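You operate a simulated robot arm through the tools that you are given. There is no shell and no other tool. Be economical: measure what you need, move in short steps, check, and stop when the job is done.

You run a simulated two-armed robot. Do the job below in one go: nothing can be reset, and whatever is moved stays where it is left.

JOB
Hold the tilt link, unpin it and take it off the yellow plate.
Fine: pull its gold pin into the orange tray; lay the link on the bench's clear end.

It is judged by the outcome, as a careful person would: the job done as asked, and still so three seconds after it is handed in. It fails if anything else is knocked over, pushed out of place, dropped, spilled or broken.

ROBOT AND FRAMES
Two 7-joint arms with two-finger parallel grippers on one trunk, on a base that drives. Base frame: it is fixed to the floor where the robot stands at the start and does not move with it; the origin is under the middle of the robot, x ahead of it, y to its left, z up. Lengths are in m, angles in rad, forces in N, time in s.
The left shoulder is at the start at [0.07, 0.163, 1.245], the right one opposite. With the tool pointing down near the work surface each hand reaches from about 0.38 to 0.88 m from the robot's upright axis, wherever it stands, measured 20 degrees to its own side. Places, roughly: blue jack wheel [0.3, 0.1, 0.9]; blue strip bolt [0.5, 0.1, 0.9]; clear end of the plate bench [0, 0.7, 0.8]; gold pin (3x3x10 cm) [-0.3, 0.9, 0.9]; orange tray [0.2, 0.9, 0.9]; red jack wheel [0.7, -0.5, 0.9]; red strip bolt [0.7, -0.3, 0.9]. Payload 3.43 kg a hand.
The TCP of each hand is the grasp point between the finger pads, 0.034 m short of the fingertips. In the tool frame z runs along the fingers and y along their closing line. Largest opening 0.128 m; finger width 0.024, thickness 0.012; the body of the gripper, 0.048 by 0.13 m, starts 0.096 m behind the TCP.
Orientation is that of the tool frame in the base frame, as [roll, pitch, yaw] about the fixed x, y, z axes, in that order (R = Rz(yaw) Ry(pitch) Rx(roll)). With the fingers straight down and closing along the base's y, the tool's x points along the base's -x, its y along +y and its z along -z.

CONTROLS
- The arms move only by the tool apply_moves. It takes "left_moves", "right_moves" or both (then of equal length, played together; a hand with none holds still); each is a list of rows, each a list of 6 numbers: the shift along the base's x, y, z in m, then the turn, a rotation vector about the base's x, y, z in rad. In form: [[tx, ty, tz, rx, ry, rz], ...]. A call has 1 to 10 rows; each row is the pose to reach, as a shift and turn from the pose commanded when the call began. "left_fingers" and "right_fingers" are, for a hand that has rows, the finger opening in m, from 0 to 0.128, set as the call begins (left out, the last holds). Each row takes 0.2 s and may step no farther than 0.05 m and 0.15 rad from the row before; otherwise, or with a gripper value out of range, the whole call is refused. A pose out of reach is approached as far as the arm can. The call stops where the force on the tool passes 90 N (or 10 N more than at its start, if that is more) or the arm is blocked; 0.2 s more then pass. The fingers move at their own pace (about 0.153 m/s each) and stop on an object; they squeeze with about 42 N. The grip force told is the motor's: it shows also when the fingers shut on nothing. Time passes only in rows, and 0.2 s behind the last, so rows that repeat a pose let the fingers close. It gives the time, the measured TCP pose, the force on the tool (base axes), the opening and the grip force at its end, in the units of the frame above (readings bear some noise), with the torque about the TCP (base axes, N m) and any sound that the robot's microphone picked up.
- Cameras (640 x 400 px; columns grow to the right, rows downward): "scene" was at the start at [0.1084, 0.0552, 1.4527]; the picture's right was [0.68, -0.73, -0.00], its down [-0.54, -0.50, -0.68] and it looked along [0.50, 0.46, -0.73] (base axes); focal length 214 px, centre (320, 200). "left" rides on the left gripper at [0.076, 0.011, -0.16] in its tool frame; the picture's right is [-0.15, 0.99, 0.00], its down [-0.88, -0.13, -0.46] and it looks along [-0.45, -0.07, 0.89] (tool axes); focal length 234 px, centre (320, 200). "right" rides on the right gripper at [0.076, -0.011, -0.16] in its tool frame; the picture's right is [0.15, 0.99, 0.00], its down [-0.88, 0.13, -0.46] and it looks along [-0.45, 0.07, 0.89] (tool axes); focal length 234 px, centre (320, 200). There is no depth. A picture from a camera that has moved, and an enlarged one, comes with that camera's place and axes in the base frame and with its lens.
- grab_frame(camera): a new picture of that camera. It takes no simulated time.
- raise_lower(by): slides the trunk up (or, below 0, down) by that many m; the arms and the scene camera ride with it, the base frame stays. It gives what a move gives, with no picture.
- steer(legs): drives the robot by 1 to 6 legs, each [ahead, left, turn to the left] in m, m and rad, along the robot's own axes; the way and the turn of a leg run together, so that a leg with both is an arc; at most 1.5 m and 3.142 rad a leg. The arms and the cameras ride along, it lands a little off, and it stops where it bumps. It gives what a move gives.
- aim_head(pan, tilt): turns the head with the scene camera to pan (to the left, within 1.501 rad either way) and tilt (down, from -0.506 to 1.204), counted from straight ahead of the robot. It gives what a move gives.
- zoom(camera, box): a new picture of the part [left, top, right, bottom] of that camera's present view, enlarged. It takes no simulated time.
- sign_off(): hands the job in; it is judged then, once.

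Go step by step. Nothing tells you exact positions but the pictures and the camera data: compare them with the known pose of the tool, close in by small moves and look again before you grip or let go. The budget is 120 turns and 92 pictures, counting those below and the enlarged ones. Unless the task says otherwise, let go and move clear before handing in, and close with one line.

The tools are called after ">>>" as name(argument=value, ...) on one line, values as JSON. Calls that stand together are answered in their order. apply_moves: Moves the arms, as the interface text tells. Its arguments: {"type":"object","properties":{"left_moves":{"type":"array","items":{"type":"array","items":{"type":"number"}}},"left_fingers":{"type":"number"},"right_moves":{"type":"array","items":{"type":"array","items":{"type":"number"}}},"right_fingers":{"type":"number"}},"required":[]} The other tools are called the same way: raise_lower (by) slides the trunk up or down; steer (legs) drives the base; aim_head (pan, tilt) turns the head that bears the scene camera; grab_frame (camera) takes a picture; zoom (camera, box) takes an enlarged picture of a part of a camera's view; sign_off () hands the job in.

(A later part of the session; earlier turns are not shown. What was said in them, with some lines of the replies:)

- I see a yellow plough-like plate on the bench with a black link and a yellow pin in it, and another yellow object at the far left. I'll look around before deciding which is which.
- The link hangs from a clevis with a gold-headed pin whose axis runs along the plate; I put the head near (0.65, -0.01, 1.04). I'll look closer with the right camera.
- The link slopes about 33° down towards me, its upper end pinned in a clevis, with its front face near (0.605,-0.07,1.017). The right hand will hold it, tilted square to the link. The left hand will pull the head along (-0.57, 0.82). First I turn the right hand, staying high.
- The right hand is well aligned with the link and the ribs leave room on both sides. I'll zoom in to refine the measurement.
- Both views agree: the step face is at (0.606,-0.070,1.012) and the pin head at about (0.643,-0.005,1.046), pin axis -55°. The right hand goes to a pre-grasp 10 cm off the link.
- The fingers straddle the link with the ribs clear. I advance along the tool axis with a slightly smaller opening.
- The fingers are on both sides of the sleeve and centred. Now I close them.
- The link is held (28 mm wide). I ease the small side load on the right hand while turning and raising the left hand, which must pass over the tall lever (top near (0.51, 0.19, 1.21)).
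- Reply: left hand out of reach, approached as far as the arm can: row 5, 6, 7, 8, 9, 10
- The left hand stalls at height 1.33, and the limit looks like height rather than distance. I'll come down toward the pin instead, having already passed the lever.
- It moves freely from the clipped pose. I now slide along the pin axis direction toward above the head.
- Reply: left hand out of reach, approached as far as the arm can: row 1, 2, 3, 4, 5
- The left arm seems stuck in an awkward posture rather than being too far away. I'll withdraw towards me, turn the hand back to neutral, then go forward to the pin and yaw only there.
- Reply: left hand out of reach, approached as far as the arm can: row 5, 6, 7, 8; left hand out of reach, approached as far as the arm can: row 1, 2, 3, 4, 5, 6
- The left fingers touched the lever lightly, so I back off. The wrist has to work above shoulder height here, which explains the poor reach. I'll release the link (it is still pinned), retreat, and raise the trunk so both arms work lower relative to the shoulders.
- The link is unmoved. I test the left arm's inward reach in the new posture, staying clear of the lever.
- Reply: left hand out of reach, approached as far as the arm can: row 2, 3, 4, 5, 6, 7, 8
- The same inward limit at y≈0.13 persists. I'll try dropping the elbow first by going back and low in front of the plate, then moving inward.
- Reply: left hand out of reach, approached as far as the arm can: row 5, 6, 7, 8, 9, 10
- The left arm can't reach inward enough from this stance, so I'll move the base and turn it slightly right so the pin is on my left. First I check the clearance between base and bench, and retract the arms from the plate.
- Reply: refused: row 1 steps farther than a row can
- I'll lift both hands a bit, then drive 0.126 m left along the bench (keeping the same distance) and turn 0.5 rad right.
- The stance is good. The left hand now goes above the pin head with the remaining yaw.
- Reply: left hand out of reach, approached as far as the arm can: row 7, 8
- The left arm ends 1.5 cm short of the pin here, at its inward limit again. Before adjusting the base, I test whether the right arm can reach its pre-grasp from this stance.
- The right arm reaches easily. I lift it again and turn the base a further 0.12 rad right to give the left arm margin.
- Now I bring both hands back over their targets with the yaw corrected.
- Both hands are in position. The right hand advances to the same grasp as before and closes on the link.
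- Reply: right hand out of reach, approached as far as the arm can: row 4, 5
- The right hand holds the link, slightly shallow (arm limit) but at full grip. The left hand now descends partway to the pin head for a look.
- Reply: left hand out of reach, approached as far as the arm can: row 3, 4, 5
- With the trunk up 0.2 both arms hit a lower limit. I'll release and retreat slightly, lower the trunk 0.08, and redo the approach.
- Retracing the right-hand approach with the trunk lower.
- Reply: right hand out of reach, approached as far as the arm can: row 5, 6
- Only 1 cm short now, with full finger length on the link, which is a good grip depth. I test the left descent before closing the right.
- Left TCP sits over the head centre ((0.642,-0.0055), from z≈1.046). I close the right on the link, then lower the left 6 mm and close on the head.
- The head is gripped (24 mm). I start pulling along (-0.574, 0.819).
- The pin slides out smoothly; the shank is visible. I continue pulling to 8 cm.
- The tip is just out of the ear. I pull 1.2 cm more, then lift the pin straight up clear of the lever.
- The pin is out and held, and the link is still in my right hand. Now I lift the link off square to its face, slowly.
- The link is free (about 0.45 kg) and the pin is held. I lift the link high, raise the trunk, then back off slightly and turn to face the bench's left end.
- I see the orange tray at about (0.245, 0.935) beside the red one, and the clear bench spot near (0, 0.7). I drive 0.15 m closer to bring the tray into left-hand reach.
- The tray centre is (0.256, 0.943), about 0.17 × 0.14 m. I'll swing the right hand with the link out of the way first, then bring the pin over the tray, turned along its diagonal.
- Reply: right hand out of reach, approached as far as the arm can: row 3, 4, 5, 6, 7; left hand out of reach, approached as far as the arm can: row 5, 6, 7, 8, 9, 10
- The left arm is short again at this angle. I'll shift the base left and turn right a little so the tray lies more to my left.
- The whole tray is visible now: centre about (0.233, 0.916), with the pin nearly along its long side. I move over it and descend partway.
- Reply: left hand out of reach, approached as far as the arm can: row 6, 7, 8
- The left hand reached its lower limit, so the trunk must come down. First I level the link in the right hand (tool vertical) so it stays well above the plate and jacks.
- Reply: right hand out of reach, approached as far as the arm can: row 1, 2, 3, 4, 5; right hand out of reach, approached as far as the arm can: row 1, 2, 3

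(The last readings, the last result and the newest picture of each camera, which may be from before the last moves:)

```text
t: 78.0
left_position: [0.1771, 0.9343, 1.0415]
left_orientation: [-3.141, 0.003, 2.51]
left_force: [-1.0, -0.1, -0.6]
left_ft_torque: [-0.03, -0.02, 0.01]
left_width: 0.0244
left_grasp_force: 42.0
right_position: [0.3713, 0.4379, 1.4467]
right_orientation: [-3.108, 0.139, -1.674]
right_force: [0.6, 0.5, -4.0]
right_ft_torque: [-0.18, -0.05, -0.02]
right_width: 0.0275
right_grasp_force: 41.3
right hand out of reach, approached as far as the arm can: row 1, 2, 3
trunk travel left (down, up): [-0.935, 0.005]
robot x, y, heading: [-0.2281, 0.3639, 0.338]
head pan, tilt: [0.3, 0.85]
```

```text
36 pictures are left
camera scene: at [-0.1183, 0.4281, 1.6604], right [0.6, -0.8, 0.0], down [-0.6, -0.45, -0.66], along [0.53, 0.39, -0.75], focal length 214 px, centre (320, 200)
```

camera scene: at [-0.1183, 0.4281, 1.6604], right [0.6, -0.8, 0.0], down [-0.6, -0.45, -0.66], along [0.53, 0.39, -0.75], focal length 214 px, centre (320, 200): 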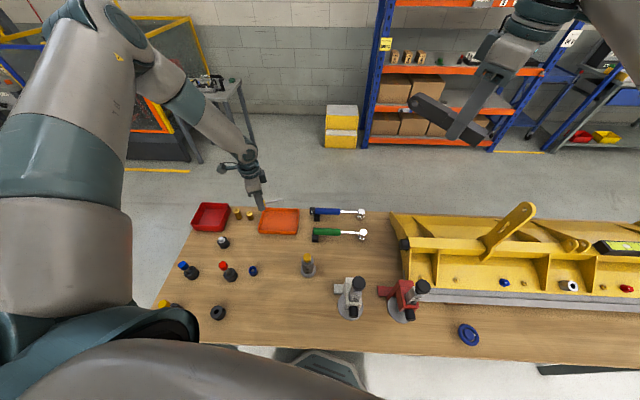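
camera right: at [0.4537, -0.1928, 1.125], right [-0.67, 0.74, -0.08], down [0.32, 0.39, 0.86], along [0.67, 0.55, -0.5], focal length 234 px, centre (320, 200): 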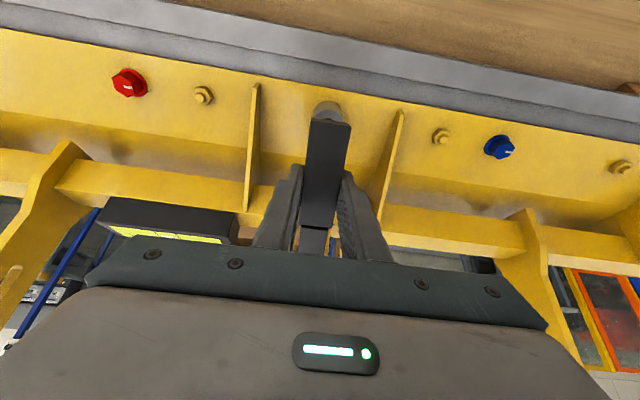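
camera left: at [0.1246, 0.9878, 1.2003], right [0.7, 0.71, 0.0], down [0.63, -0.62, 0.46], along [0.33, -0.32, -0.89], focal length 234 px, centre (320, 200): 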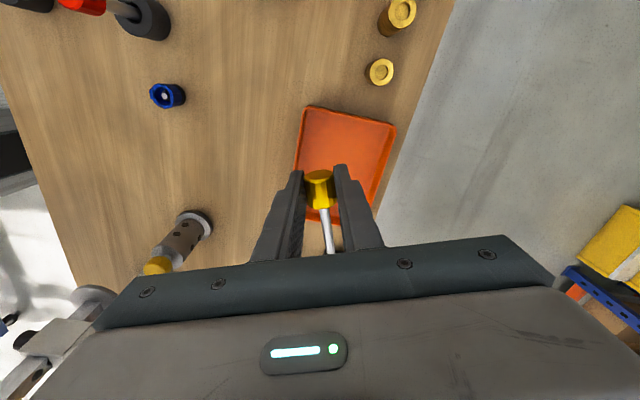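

The right hand is now high with the link level. I lower the trunk 0.12 and correct the left hand's position.

>>> raise_lower(by=-0.12)

>>> apply_moves(left_moves=[[0.014, 0, 0.0, 0, 0, 0], [0.028, 0, 0.0, 0, 0, 0], [0.028, 0, 0.0, 0, 0, 0]])

>>> grab_frame(camera="left")

>>> zoom(camera="scene", box=[200, 100, 360, 200])

```text
t: 79.5
left_position: [0.1786, 0.9337, 0.9216]
left_orientation: [3.141, 0.003, 2.511]
left_force: [0.3, 0.0, -0.6]
left_ft_torque: [0.04, 0.0, 0.02]
left_width: 0.0246
left_grasp_force: 42.1
right_position: [0.3744, 0.4354, 1.3258]
right_orientation: [-3.109, 0.141, -1.675]
right_force: [0.5, -0.7, -3.6]
right_ft_torque: [-0.1, -0.01, 0.0]
right_width: 0.0276
right_grasp_force: 41.7
trunk travel left (down, up): [-0.815, 0.125]
robot x, y, heading: [-0.2272, 0.3623, 0.344]
head pan, tilt: [0.3, 0.85]
```

```text
t: 80.3
left_position: [0.1981, 0.935, 0.9342]
left_orientation: [-3.141, 0.004, 2.511]
left_force: [0.4, 0.4, -0.7]
left_ft_torque: [-0.01, 0.0, 0.0]
left_width: 0.0245
left_grasp_force: 42.2
left hand out of reach, approached as far as the arm can: row 1, 2, 3
right_position: [0.3746, 0.4363, 1.3262]
right_orientation: [-3.108, 0.14, -1.675]
right_force: [-0.8, 0.7, -4.3]
right_ft_torque: [-0.1, 0.04, 0.04]
right_width: 0.0276
right_grasp_force: 42.2
trunk travel left (down, up): [-0.815, 0.125]
robot x, y, heading: [-0.2311, 0.3629, 0.343]
head pan, tilt: [0.3, 0.85]
```

```text
35 pictures are left
camera left: at [0.1425, 0.989, 1.0927], right [0.7, 0.71, 0.0], down [0.63, -0.62, 0.46], along [0.33, -0.32, -0.89], focal length 234 px, centre (320, 200)
```

left: 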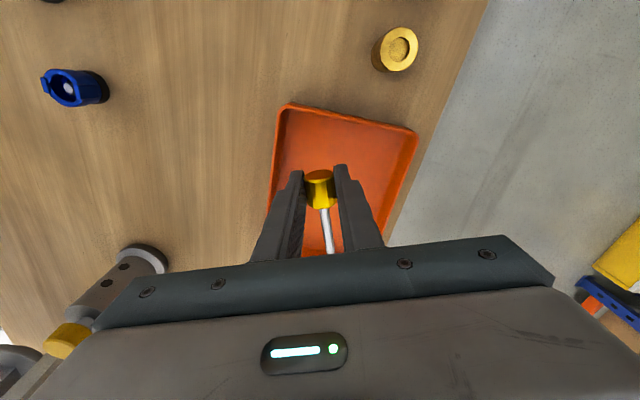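

```text
4.00 times, centred on (280, 150) of scene
camera zoom: at [-0.1165, 0.4266, 1.5404], right [0.6, -0.8, 0.0], down [-0.6, -0.45, -0.66], along [0.53, 0.39, -0.75], focal length 858 px, centre (480, 400)
```

zoom: 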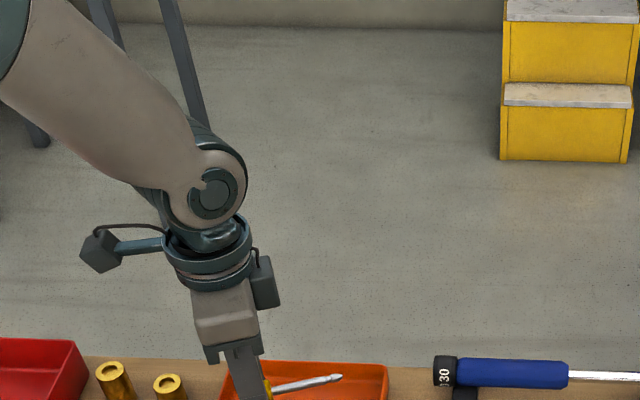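

The pin is inside the tray's outline in both views. I lower the trunk another 0.05, then feel downwards with the arm.

>>> raise_lower(by=-0.05)

>>> apply_moves(left_moves=[[0, 0, -0.008, 0, 0, 0], [0, 0, -0.016, 0, 0, 0]])

>>> grab_frame(camera="left")

>>> zoom(camera="scene", box=[220, 100, 340, 200])

```text
t: 81.2
left_position: [0.1988, 0.934, 0.8875]
left_orientation: [3.134, 0.005, 2.509]
left_force: [-2.3, 6.2, 39.7]
left_ft_torque: [-0.02, 0.88, -0.29]
left_width: 0.0241
left_grasp_force: 42.0
right_position: [0.3712, 0.4337, 1.2797]
right_orientation: [-3.107, 0.142, -1.676]
right_force: [0.1, 0.0, -3.3]
right_ft_torque: [-0.17, 0.04, 0.0]
right_width: 0.0275
right_grasp_force: 41.3
trunk travel left (down, up): [-0.765, 0.175]
robot x, y, heading: [-0.226, 0.3605, 0.339]
head pan, tilt: [0.3, 0.85]
```

```text
t: 81.8
left_position: [0.1975, 0.9348, 0.8884]
left_orientation: [3.124, 0.013, 2.51]
left_force: [17.8, 19.5, 65.9]
left_ft_torque: [0.21, 0.69, -0.21]
left_width: 0.0244
left_grasp_force: 41.5
left hand out of reach, approached as far as the arm can: row 1, 2
right_position: [0.3733, 0.4318, 1.278]
right_orientation: [-3.106, 0.144, -1.677]
right_force: [1.2, -0.3, -3.0]
right_ft_torque: [-0.13, 0.02, -0.03]
right_width: 0.0277
right_grasp_force: 41.9
trunk travel left (down, up): [-0.765, 0.175]
robot x, y, heading: [-0.2279, 0.3614, 0.34]
head pan, tilt: [0.3, 0.85]
```

```text
33 pictures are left
camera left: at [0.1393, 0.9872, 1.047], right [0.7, 0.71, 0.02], down [0.62, -0.63, 0.46], along [0.34, -0.31, -0.89], focal length 234 px, centre (320, 200)
```

left: 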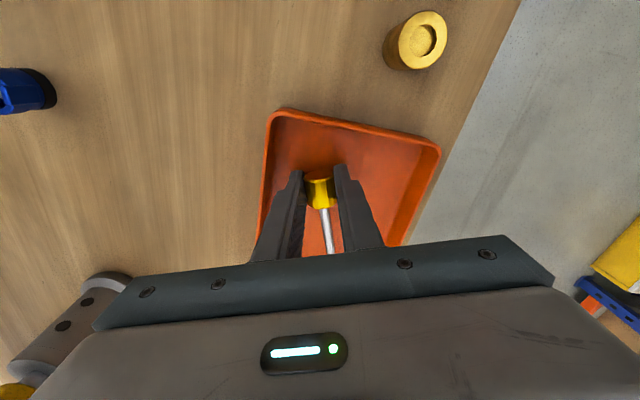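

```text
4.00 times, centred on (280, 150) of scene
camera zoom: at [-0.1185, 0.4218, 1.4914], right [0.6, -0.8, 0.0], down [-0.6, -0.45, -0.66], along [0.53, 0.4, -0.75], focal length 858 px, centre (480, 400)
```

zoom: 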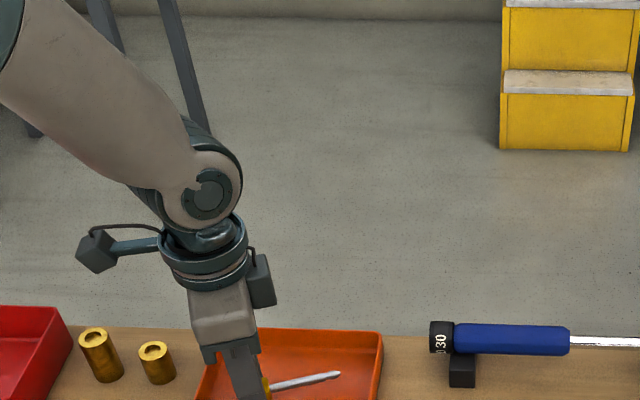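

The fingertips are on the tray floor (z≈0.854), pressing too hard. I ease up until the load is nearly gone, then release.

>>> apply_moves(left_moves=[[0, 0, 0.006, 0, 0, 0], [0, 0, 0.012, 0, 0, 0], [0, 0, 0.012, 0, 0, 0]])

```text
t: 82.6
left_position: [0.1864, 0.9334, 0.8889]
left_orientation: [-3.136, -0.002, 2.513]
left_force: [-0.6, 0.1, -0.7]
left_ft_torque: [0.04, 0.03, -0.01]
left_width: 0.0241
left_grasp_force: 41.1
right_position: [0.3733, 0.4369, 1.2767]
right_orientation: [-3.108, 0.141, -1.675]
right_force: [-0.3, 0.7, -3.1]
right_ft_torque: [-0.12, 0.03, 0.02]
right_width: 0.0275
right_grasp_force: 41.9
trunk travel left (down, up): [-0.765, 0.175]
robot x, y, heading: [-0.2285, 0.3619, 0.338]
head pan, tilt: [0.3, 0.85]
```

Load is gone. I shift 1 cm away from the near wall, then check.

>>> apply_moves(left_moves=[[0.005, 0.004, 0.003, 0, 0, 0], [0.01, 0.007, 0.003, 0, 0, 0], [0.01, 0.007, 0.003, 0, 0, 0]])

>>> grab_frame(camera="left")

```text
t: 83.4
left_position: [0.2015, 0.9406, 0.8938]
left_orientation: [3.141, 0.003, 2.512]
left_force: [0.6, 1.0, -1.2]
left_ft_torque: [0.0, -0.03, -0.06]
left_width: 0.0244
left_grasp_force: 41.7
right_position: [0.3746, 0.4352, 1.2758]
right_orientation: [-3.109, 0.14, -1.674]
right_force: [-0.8, 0.0, -3.8]
right_ft_torque: [-0.11, 0.0, -0.03]
right_width: 0.0276
right_grasp_force: 42.2
trunk travel left (down, up): [-0.765, 0.175]
robot x, y, heading: [-0.223, 0.3625, 0.339]
head pan, tilt: [0.3, 0.85]
```

```text
31 pictures are left
camera left: at [0.1459, 0.9955, 1.0531], right [0.7, 0.71, 0.0], down [0.63, -0.62, 0.46], along [0.33, -0.32, -0.89], focal length 234 px, centre (320, 200)
```

left: 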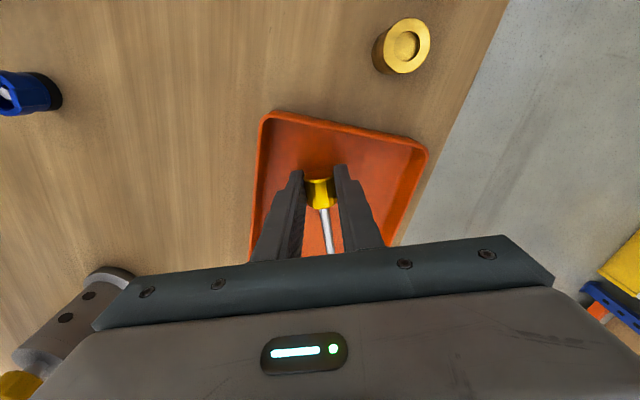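

The pin is well inside the tray, about 5 mm above its floor. I release it and rise straight up.

>>> apply_moves(left_moves=[[0, 0, -0.002, 0, 0, 0], [0, 0, -0.002, 0, 0, 0], [0, 0, -0.002, 0, 0, 0]], left_fingers=0.045)

>>> apply_moves(left_moves=[[0, 0, 0.02, 0, 0, 0], [0, 0, 0.05, 0, 0, 0], [0, 0, 0.09, 0, 0, 0], [0, 0, 0.13, 0, 0, 0], [0, 0, 0.17, 0, 0, 0]])

>>> grab_frame(camera="left")

```text
t: 84.2
left_position: [0.2012, 0.9408, 0.8923]
left_orientation: [-3.141, 0.004, 2.507]
left_force: [0.2, 0.0, 0.3]
left_ft_torque: [0.01, 0.0, 0.02]
left_width: 0.0449
left_grasp_force: 0.1
right_position: [0.3745, 0.4355, 1.2767]
right_orientation: [-3.108, 0.14, -1.676]
right_force: [0.1, 0.2, -4.1]
right_ft_torque: [-0.12, -0.01, -0.04]
right_width: 0.0277
right_grasp_force: 42.5
trunk travel left (down, up): [-0.765, 0.175]
robot x, y, heading: [-0.2265, 0.3611, 0.344]
head pan, tilt: [0.3, 0.85]
```

```text
t: 85.4
left_position: [0.2017, 0.9406, 1.0665]
left_orientation: [3.141, 0.004, 2.511]
left_force: [-0.8, -0.2, 0.0]
left_ft_torque: [0.01, 0.01, -0.01]
left_width: 0.0451
left_grasp_force: 0.0
right_position: [0.3748, 0.4355, 1.2766]
right_orientation: [-3.109, 0.142, -1.675]
right_force: [0.5, 0.4, -4.0]
right_ft_torque: [-0.1, -0.03, -0.03]
right_width: 0.0276
right_grasp_force: 41.7
trunk travel left (down, up): [-0.765, 0.175]
robot x, y, heading: [-0.2252, 0.3624, 0.341]
head pan, tilt: [0.3, 0.85]
```

```text
30 pictures are left
camera left: at [0.1464, 0.9948, 1.2251], right [0.7, 0.71, 0.0], down [0.63, -0.62, 0.46], along [0.33, -0.32, -0.89], focal length 234 px, centre (320, 200)
```

left: 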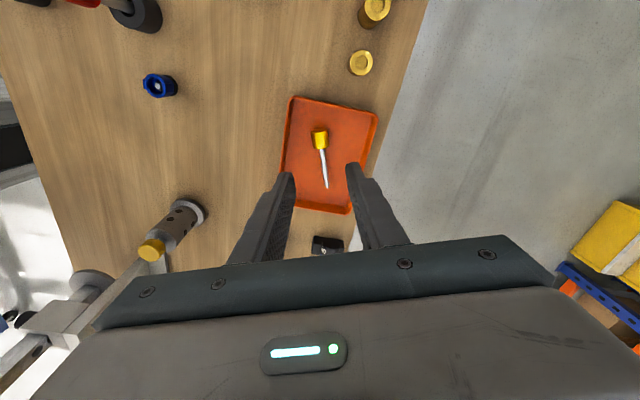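

The pin lies in the orange tray. Next I drive to bring the right hand with the link over the clear end: back off, turn left, and shift left along the bench.

>>> apply_moves(left_moves=[[0, 0, 0.04, 0, 0, 0], [0, 0, 0.08, 0, 0, 0], [0, 0, 0.12, 0, 0, 0]])

>>> steer(legs=[[-0.164, -0.045, 0], [0, 0, 0.27], [0, 0.33, 0]])

>>> aim_head(pan=-0.1, tilt=0.95)

>>> grab_frame(camera="scene")

>>> grab_frame(camera="right")

```text
t: 86.2
left_position: [0.2022, 0.9406, 1.1834]
left_orientation: [-3.141, 0.004, 2.51]
left_force: [-0.7, 0.1, 0.7]
left_ft_torque: [0.01, -0.02, 0.0]
left_width: 0.045
left_grasp_force: 0.0
right_position: [0.3733, 0.4354, 1.2759]
right_orientation: [-3.108, 0.141, -1.675]
right_force: [0.1, -0.4, -3.5]
right_ft_torque: [-0.14, -0.02, 0.01]
right_width: 0.0276
right_grasp_force: 42.4
trunk travel left (down, up): [-0.765, 0.175]
robot x, y, heading: [-0.2273, 0.3607, 0.342]
head pan, tilt: [0.3, 0.85]
```

```text
t: 90.4
left_position: [-0.2946, 1.2082, 1.183]
left_orientation: [3.141, 0.002, 2.778]
left_force: [0.7, -1.0, -0.1]
left_ft_torque: [0.01, 0.02, -0.03]
left_width: 0.0453
left_grasp_force: 0.0
right_position: [0.0041, 0.7651, 1.2757]
right_orientation: [-3.109, 0.141, -1.408]
right_force: [-0.8, 0.1, -4.7]
right_ft_torque: [-0.15, 0.0, -0.01]
right_width: 0.0278
right_grasp_force: 41.8
trunk travel left (down, up): [-0.765, 0.175]
robot x, y, heading: [-0.5559, 0.5348, 0.604]
head pan, tilt: [0.3, 0.85]
```

```text
t: 91.2
left_position: [-0.2969, 1.2093, 1.1836]
left_orientation: [3.141, 0.003, 2.779]
left_force: [0.2, -0.5, -0.1]
left_ft_torque: [0.04, 0.0, -0.01]
left_width: 0.045
left_grasp_force: 0.1
right_position: [0.0024, 0.7667, 1.2769]
right_orientation: [-3.108, 0.138, -1.408]
right_force: [0.2, -0.2, -3.7]
right_ft_torque: [-0.12, -0.03, 0.02]
right_width: 0.0277
right_grasp_force: 42.2
trunk travel left (down, up): [-0.765, 0.175]
robot x, y, heading: [-0.5616, 0.5364, 0.612]
head pan, tilt: [-0.099, 0.949]
```

```text
29 pictures are left
camera scene: at [-0.4525, 0.6025, 1.4829], right [0.49, -0.87, 0.0], down [-0.71, -0.4, -0.58], along [0.51, 0.28, -0.81], focal length 214 px, centre (320, 200)
```

scene: 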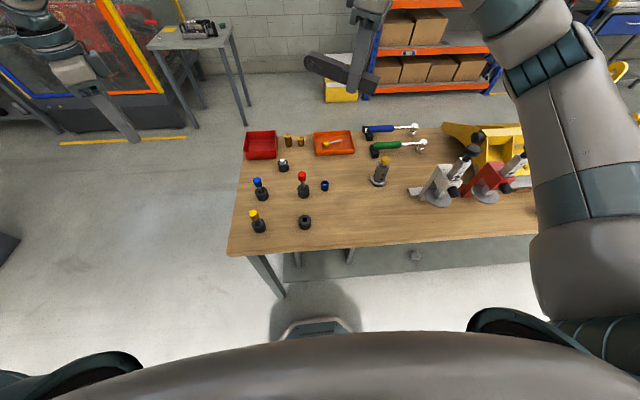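

```text
28 pictures are left
camera right: at [0.0231, 0.6732, 1.4229], right [-0.95, -0.3, -0.05], down [-0.27, 0.78, 0.57], along [-0.13, 0.56, -0.82], focal length 234 px, centre (320, 200)
```

right: 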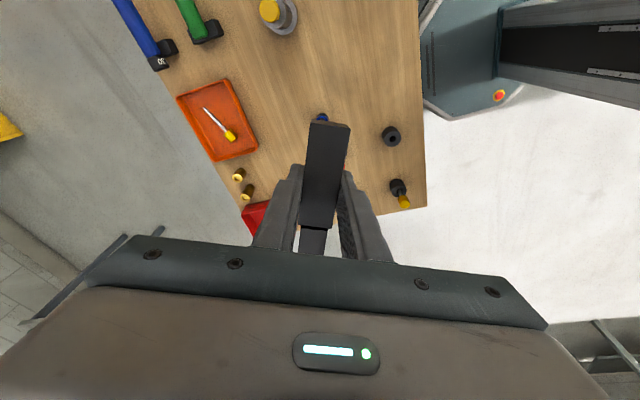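

The clear patch is around (-0.05, 0.67), between the black stand, jar and grey jack. I zoom in on the link to see its underside before laying it.

>>> zoom(camera="scene", box=[290, 20, 410, 100])

>>> zoom(camera="left", box=[0, 0, 640, 400])

```text
5.00 times, centred on (350, 60) of scene
camera zoom: at [-0.4525, 0.6025, 1.4829], right [0.49, -0.87, 0.0], down [-0.71, -0.4, -0.58], along [0.51, 0.28, -0.81], focal length 1072 px, centre (170, 900)
```

zoom: 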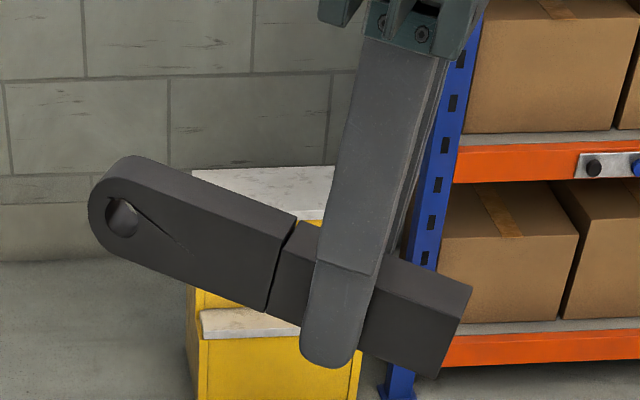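

```text
1.00 times, centred on (320, 200) of left (not enlarged: the box is as wide or as high as the picture)
camera zoom: at [-0.3649, 1.2473, 1.3425], right [0.49, 0.87, 0.0], down [0.78, -0.43, 0.46], along [0.4, -0.22, -0.89], focal length 234 px, centre (320, 200)
```

zoom: 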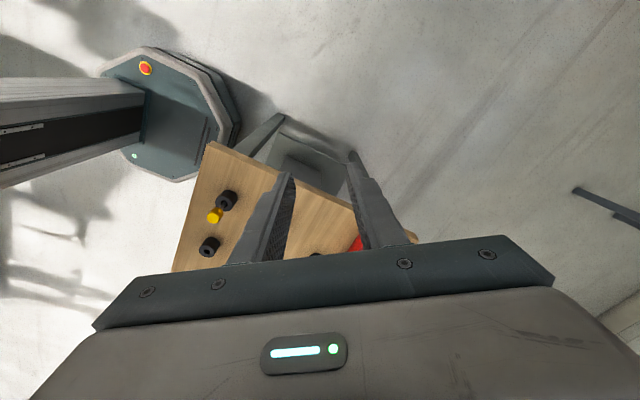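

The link is flat-bottomed and the fingertips reach about its underside. I move above the clear patch and level it.

>>> apply_moves(right_moves=[[-0.012, -0.031, -0.02, -0.047, -0.008, 0], [-0.024, -0.062, -0.04, -0.094, -0.016, 0], [-0.036, -0.093, -0.06, -0.14, -0.023, 0], [-0.047, -0.124, -0.08, -0.187, -0.031, 0], [-0.047, -0.124, -0.12, -0.187, -0.031, 0], [-0.047, -0.124, -0.16, -0.187, -0.031, 0], [-0.047, -0.124, -0.2, -0.187, -0.031, 0], [-0.047, -0.124, -0.24, -0.187, -0.031, 0], [-0.047, -0.124, -0.24, -0.187, -0.031, 0]])

>>> grab_frame(camera="right")

>>> grab_frame(camera="scene")

```text
t: 93.2
left_position: [-0.2979, 1.2092, 1.1827]
left_orientation: [3.142, 0.003, 2.778]
left_force: [0.7, -0.4, -0.7]
left_ft_torque: [-0.02, -0.01, 0.01]
left_width: 0.0449
left_grasp_force: 0.1
right_position: [-0.0451, 0.6435, 1.0363]
right_orientation: [-3.11, -0.049, -1.408]
right_force: [-0.7, -0.4, -3.6]
right_ft_torque: [-0.11, -0.05, 0.01]
right_width: 0.0278
right_grasp_force: 42.1
trunk travel left (down, up): [-0.765, 0.175]
robot x, y, heading: [-0.5574, 0.5367, 0.609]
head pan, tilt: [-0.099, 0.949]
```

```text
25 pictures are left
camera right: at [-0.0303, 0.5784, 1.1993], right [-0.95, -0.31, -0.03], down [-0.29, 0.87, 0.41], along [-0.1, 0.39, -0.91], focal length 234 px, centre (320, 200)
```

right: 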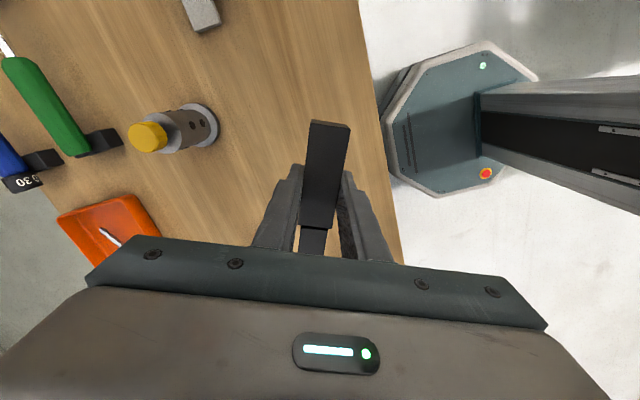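

```text
24 pictures are left
camera scene: at [-0.4528, 0.6019, 1.4829], right [0.49, -0.87, 0.0], down [-0.71, -0.4, -0.58], along [0.51, 0.28, -0.81], focal length 214 px, centre (320, 200)
```

scene: 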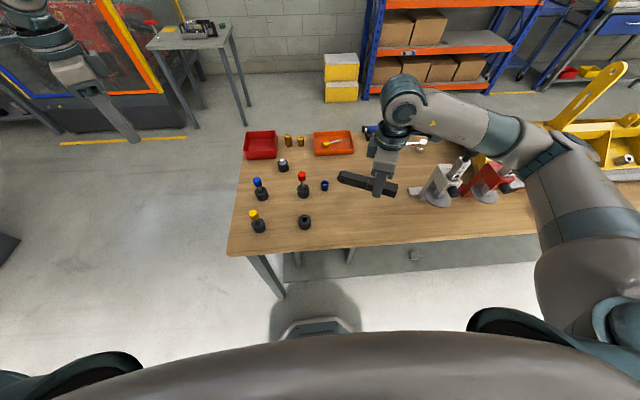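

The link is level, over a clear patch, with both ends well inside the bench edge. I lower it to just above the surface.

>>> apply_moves(right_moves=[[0.004, 0.003, -0.03, 0, 0, 0], [0.008, 0.006, -0.06, 0, 0, 0], [0.012, 0.009, -0.09, 0, 0, 0], [0.012, 0.009, -0.115, 0, 0, 0], [0.012, 0.009, -0.13, 0, 0, 0], [0.012, 0.009, -0.13, 0, 0, 0]])

>>> zoom(camera="scene", box=[300, 140, 440, 260])

>>> grab_frame(camera="right")

```text
t: 94.7
left_position: [-0.2953, 1.2104, 1.1843]
left_orientation: [3.141, 0.005, 2.778]
left_force: [0.5, -0.2, -0.7]
left_ft_torque: [-0.04, 0.0, 0.0]
left_width: 0.0452
left_grasp_force: 0.0
right_position: [-0.0314, 0.6508, 0.9072]
right_orientation: [-3.108, -0.049, -1.407]
right_force: [-0.3, -0.7, -3.0]
right_ft_torque: [-0.11, -0.03, 0.01]
right_width: 0.0276
right_grasp_force: 42.4
trunk travel left (down, up): [-0.765, 0.175]
robot x, y, heading: [-0.5565, 0.5375, 0.606]
head pan, tilt: [-0.099, 0.949]
```

```text
3.33 times, centred on (370, 200) of scene
camera zoom: at [-0.4524, 0.602, 1.4829], right [0.49, -0.87, 0.0], down [-0.71, -0.4, -0.58], along [0.51, 0.28, -0.81], focal length 715 px, centre (153, 200)
```

zoom: 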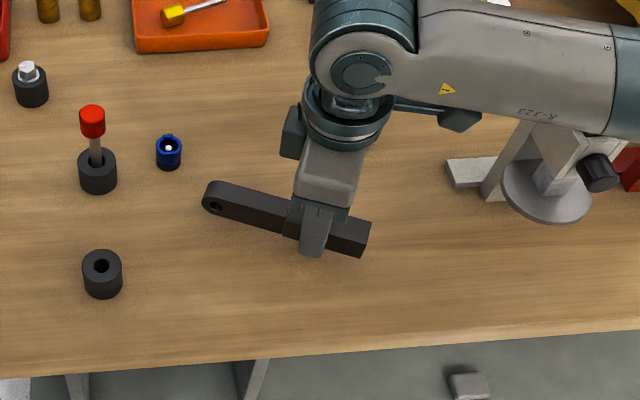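

```text
22 pictures are left
camera right: at [-0.0166, 0.586, 1.0687], right [-0.95, -0.31, -0.03], down [-0.29, 0.87, 0.41], along [-0.1, 0.39, -0.91], focal length 234 px, centre (320, 200)
```

right: 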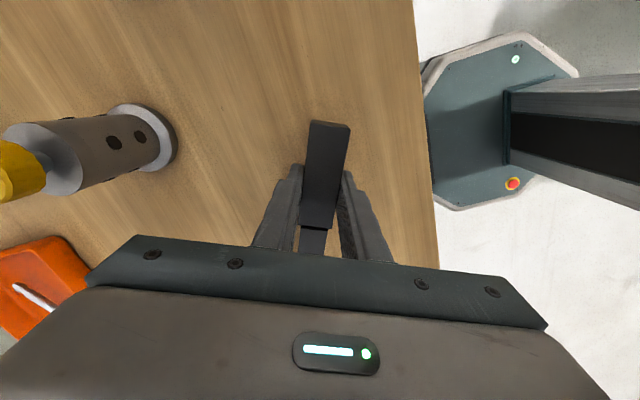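

The spot is clear all round. I feel downward in small steps until contact.

>>> apply_moves(right_moves=[[0, 0, -0.004, 0, 0, 0], [0, 0, -0.008, 0, 0, 0], [0, 0, -0.012, 0, 0, 0], [0, 0, -0.016, 0, 0, 0]])

```text
t: 95.7
left_position: [-0.2975, 1.2093, 1.1838]
left_orientation: [3.14, 0.004, 2.777]
left_force: [0.5, -0.5, -0.4]
left_ft_torque: [0.0, 0.01, 0.0]
left_width: 0.0454
left_grasp_force: 0.1
right_position: [-0.0328, 0.6514, 0.8914]
right_orientation: [-3.108, -0.049, -1.408]
right_force: [0.6, 0.0, -4.4]
right_ft_torque: [-0.16, -0.05, 0.0]
right_width: 0.0275
right_grasp_force: 41.8
trunk travel left (down, up): [-0.765, 0.175]
robot x, y, heading: [-0.5585, 0.5392, 0.606]
head pan, tilt: [-0.099, 0.949]
```

>>> apply_moves(right_moves=[[0, 0, -0.003, 0, 0, 0], [0, 0, -0.006, 0, 0, 0], [0, 0, -0.009, 0, 0, 0]])

```text
t: 96.5
left_position: [-0.3, 1.2079, 1.1852]
left_orientation: [3.139, 0.004, 2.779]
left_force: [-0.1, 0.2, 0.0]
left_ft_torque: [-0.01, -0.01, -0.02]
left_width: 0.0452
left_grasp_force: 0.0
right_position: [-0.0316, 0.6523, 0.886]
right_orientation: [-3.104, -0.045, -1.41]
right_force: [1.1, -6.2, 28.0]
right_ft_torque: [-0.11, 0.67, 0.07]
right_width: 0.0277
right_grasp_force: 42.0
trunk travel left (down, up): [-0.765, 0.175]
robot x, y, heading: [-0.5594, 0.5383, 0.607]
head pan, tilt: [-0.099, 0.949]
```

Contact at z≈0.886. I ease up 3 mm, open gently, then look.

>>> apply_moves(right_moves=[[0, 0, 0.002, 0, 0, 0], [0, 0, 0.003, 0, 0, 0], [0, 0, 0.003, 0, 0, 0]])

>>> apply_moves(right_moves=[[0, 0, 0, 0, 0, 0], [0, 0, 0, 0, 0, 0], [0, 0, 0, 0, 0, 0]], right_fingers=0.055)

>>> zoom(camera="scene", box=[300, 140, 440, 260])

```text
t: 97.2
left_position: [-0.2966, 1.208, 1.1833]
left_orientation: [3.14, 0.003, 2.779]
left_force: [0.0, 0.4, -0.2]
left_ft_torque: [0.0, -0.02, 0.04]
left_width: 0.0452
left_grasp_force: 0.0
right_position: [-0.0326, 0.6509, 0.8852]
right_orientation: [-3.106, -0.049, -1.41]
right_force: [8.7, 2.0, 18.7]
right_ft_torque: [0.11, 0.23, -0.11]
right_width: 0.0277
right_grasp_force: 42.1
trunk travel left (down, up): [-0.765, 0.175]
robot x, y, heading: [-0.5579, 0.536, 0.608]
head pan, tilt: [-0.099, 0.949]
```

```text
t: 98.0
left_position: [-0.2951, 1.2086, 1.1845]
left_orientation: [3.141, 0.003, 2.779]
left_force: [0.2, 1.2, 0.3]
left_ft_torque: [-0.02, 0.0, -0.01]
left_width: 0.0452
left_grasp_force: 0.1
right_position: [-0.0316, 0.6517, 0.8848]
right_orientation: [-3.105, -0.046, -1.411]
right_force: [22.9, 2.7, 29.8]
right_ft_torque: [0.3, 0.02, -0.18]
right_width: 0.0414
right_grasp_force: 0.0
trunk travel left (down, up): [-0.765, 0.175]
robot x, y, heading: [-0.558, 0.537, 0.608]
head pan, tilt: [-0.099, 0.949]
```

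```text
3.33 times, centred on (370, 200) of scene
camera zoom: at [-0.4519, 0.6015, 1.483], right [0.49, -0.87, 0.0], down [-0.71, -0.4, -0.58], along [0.51, 0.28, -0.81], focal length 715 px, centre (153, 200)
```

zoom: 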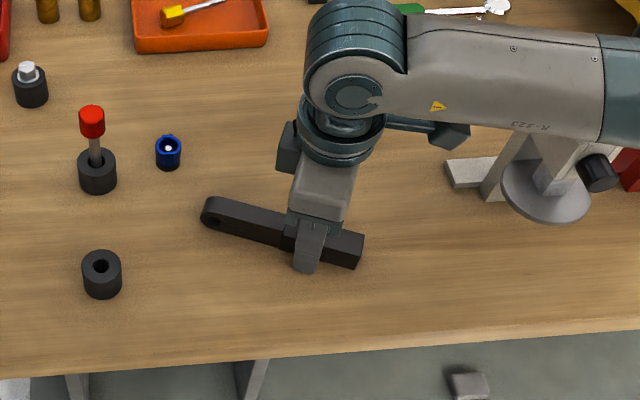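

The link rests on the bench. One fingertip drags on the surface, so I rise slowly and let the fingers finish opening.

>>> apply_moves(right_moves=[[0, 0, 0.004, 0, 0, 0], [0, 0, 0.008, 0, 0, 0], [0, 0, 0.008, 0, 0, 0]])

>>> grab_frame(camera="right")

```text
t: 98.8
left_position: [-0.2972, 1.2095, 1.184]
left_orientation: [-3.141, 0.004, 2.779]
left_force: [0.8, -0.2, -0.2]
left_ft_torque: [-0.04, 0.01, -0.02]
left_width: 0.045
left_grasp_force: 0.0
right_position: [-0.0338, 0.6493, 0.8908]
right_orientation: [-3.111, -0.049, -1.409]
right_force: [0.0, 0.3, 1.2]
right_ft_torque: [0.01, 0.04, -0.03]
right_width: 0.055
right_grasp_force: 0.2
trunk travel left (down, up): [-0.765, 0.175]
robot x, y, heading: [-0.5619, 0.5373, 0.609]
head pan, tilt: [-0.099, 0.949]
```

```text
20 pictures are left
camera right: at [-0.0177, 0.5864, 1.0533], right [-0.95, -0.31, -0.02], down [-0.29, 0.87, 0.41], along [-0.1, 0.39, -0.91], focal length 234 px, centre (320, 200)
```

right: 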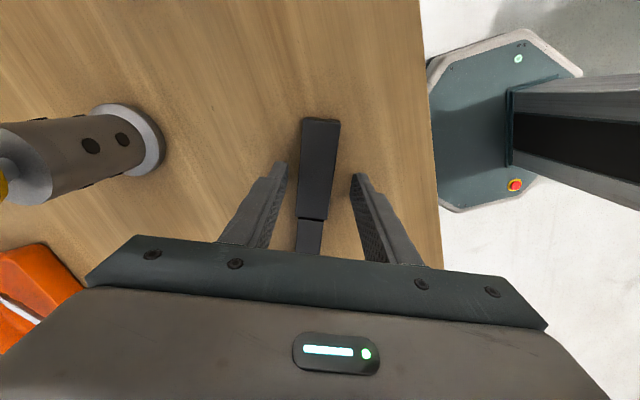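

Both fingers are free of the link. I rise straight up and check everything.

>>> apply_moves(right_moves=[[0, 0, 0.03, 0, 0, 0], [0, 0, 0.07, 0, 0, 0], [0, 0, 0.11, 0, 0, 0], [0, 0, 0.15, 0, 0, 0], [0, 0, 0.19, 0, 0, 0], [0, 0, 0.23, 0, 0, 0], [0, 0, 0.26, 0, 0, 0]])

>>> grab_frame(camera="scene")

>>> grab_frame(camera="right")

>>> zoom(camera="scene", box=[230, 120, 450, 260])

```text
t: 100.5
left_position: [-0.2987, 1.209, 1.1836]
left_orientation: [-3.14, 0.004, 2.778]
left_force: [-0.3, 0.0, -0.1]
left_ft_torque: [0.01, 0.0, 0.01]
left_width: 0.045
left_grasp_force: 0.1
right_position: [-0.0314, 0.6498, 1.1553]
right_orientation: [-3.109, -0.048, -1.408]
right_force: [0.1, -1.2, 0.0]
right_ft_torque: [-0.02, 0.03, -0.02]
right_width: 0.0549
right_grasp_force: 0.1
trunk travel left (down, up): [-0.765, 0.175]
robot x, y, heading: [-0.5561, 0.5362, 0.609]
head pan, tilt: [-0.099, 0.949]
```

```text
19 pictures are left
camera scene: at [-0.4532, 0.602, 1.4829], right [0.49, -0.87, 0.0], down [-0.71, -0.4, -0.58], along [0.51, 0.28, -0.81], focal length 214 px, centre (320, 200)
```

scene: 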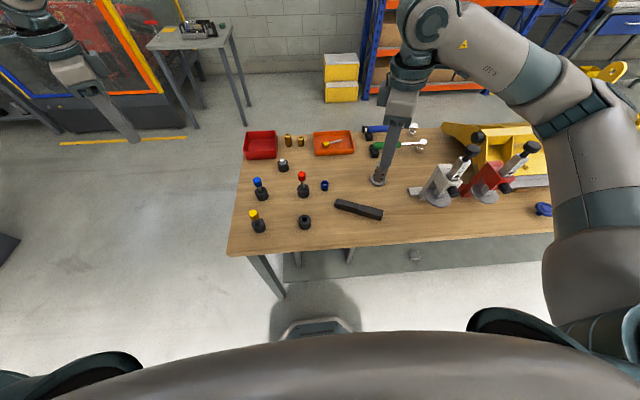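

```text
18 pictures are left
camera right: at [-0.0168, 0.5852, 1.3171], right [-0.95, -0.31, -0.03], down [-0.29, 0.87, 0.41], along [-0.1, 0.39, -0.91], focal length 234 px, centre (320, 200)
```

right: 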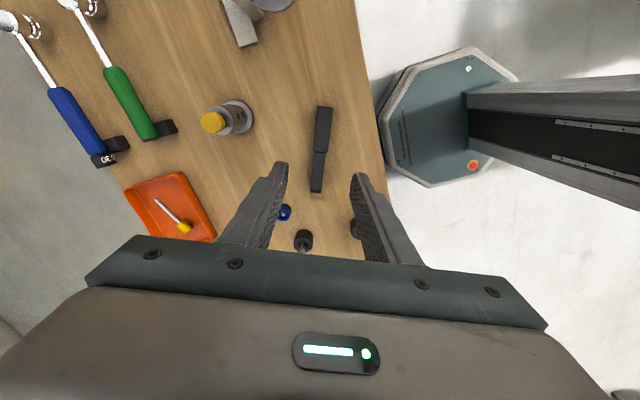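

```text
2.86 times, centred on (340, 190) of scene
camera zoom: at [-0.4532, 0.602, 1.4829], right [0.49, -0.87, 0.0], down [-0.71, -0.4, -0.58], along [0.51, 0.28, -0.81], focal length 613 px, centre (263, 229)
```

zoom: 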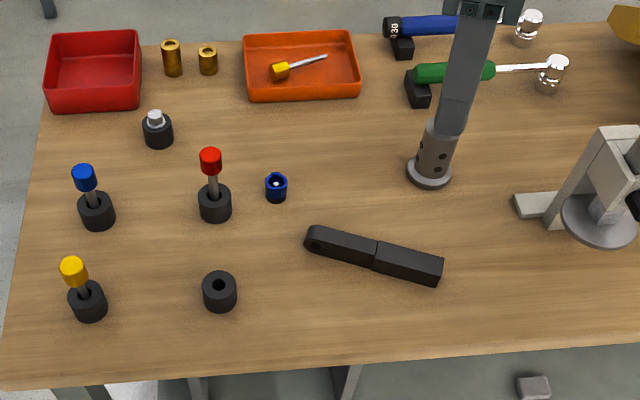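

The link lies flat on the bench's clear end, the gold pin is in the orange tray, and both hands are clear, with nothing else disturbed. I'm handing in.

>>> sign_off()

```text
The job is handed in.
```

The tilt link is off the yellow plate and lying on the bench's clear end, and its gold pin is in the orange tray. The left fingers briefly touched the yellow lever early on, with no visible effect.
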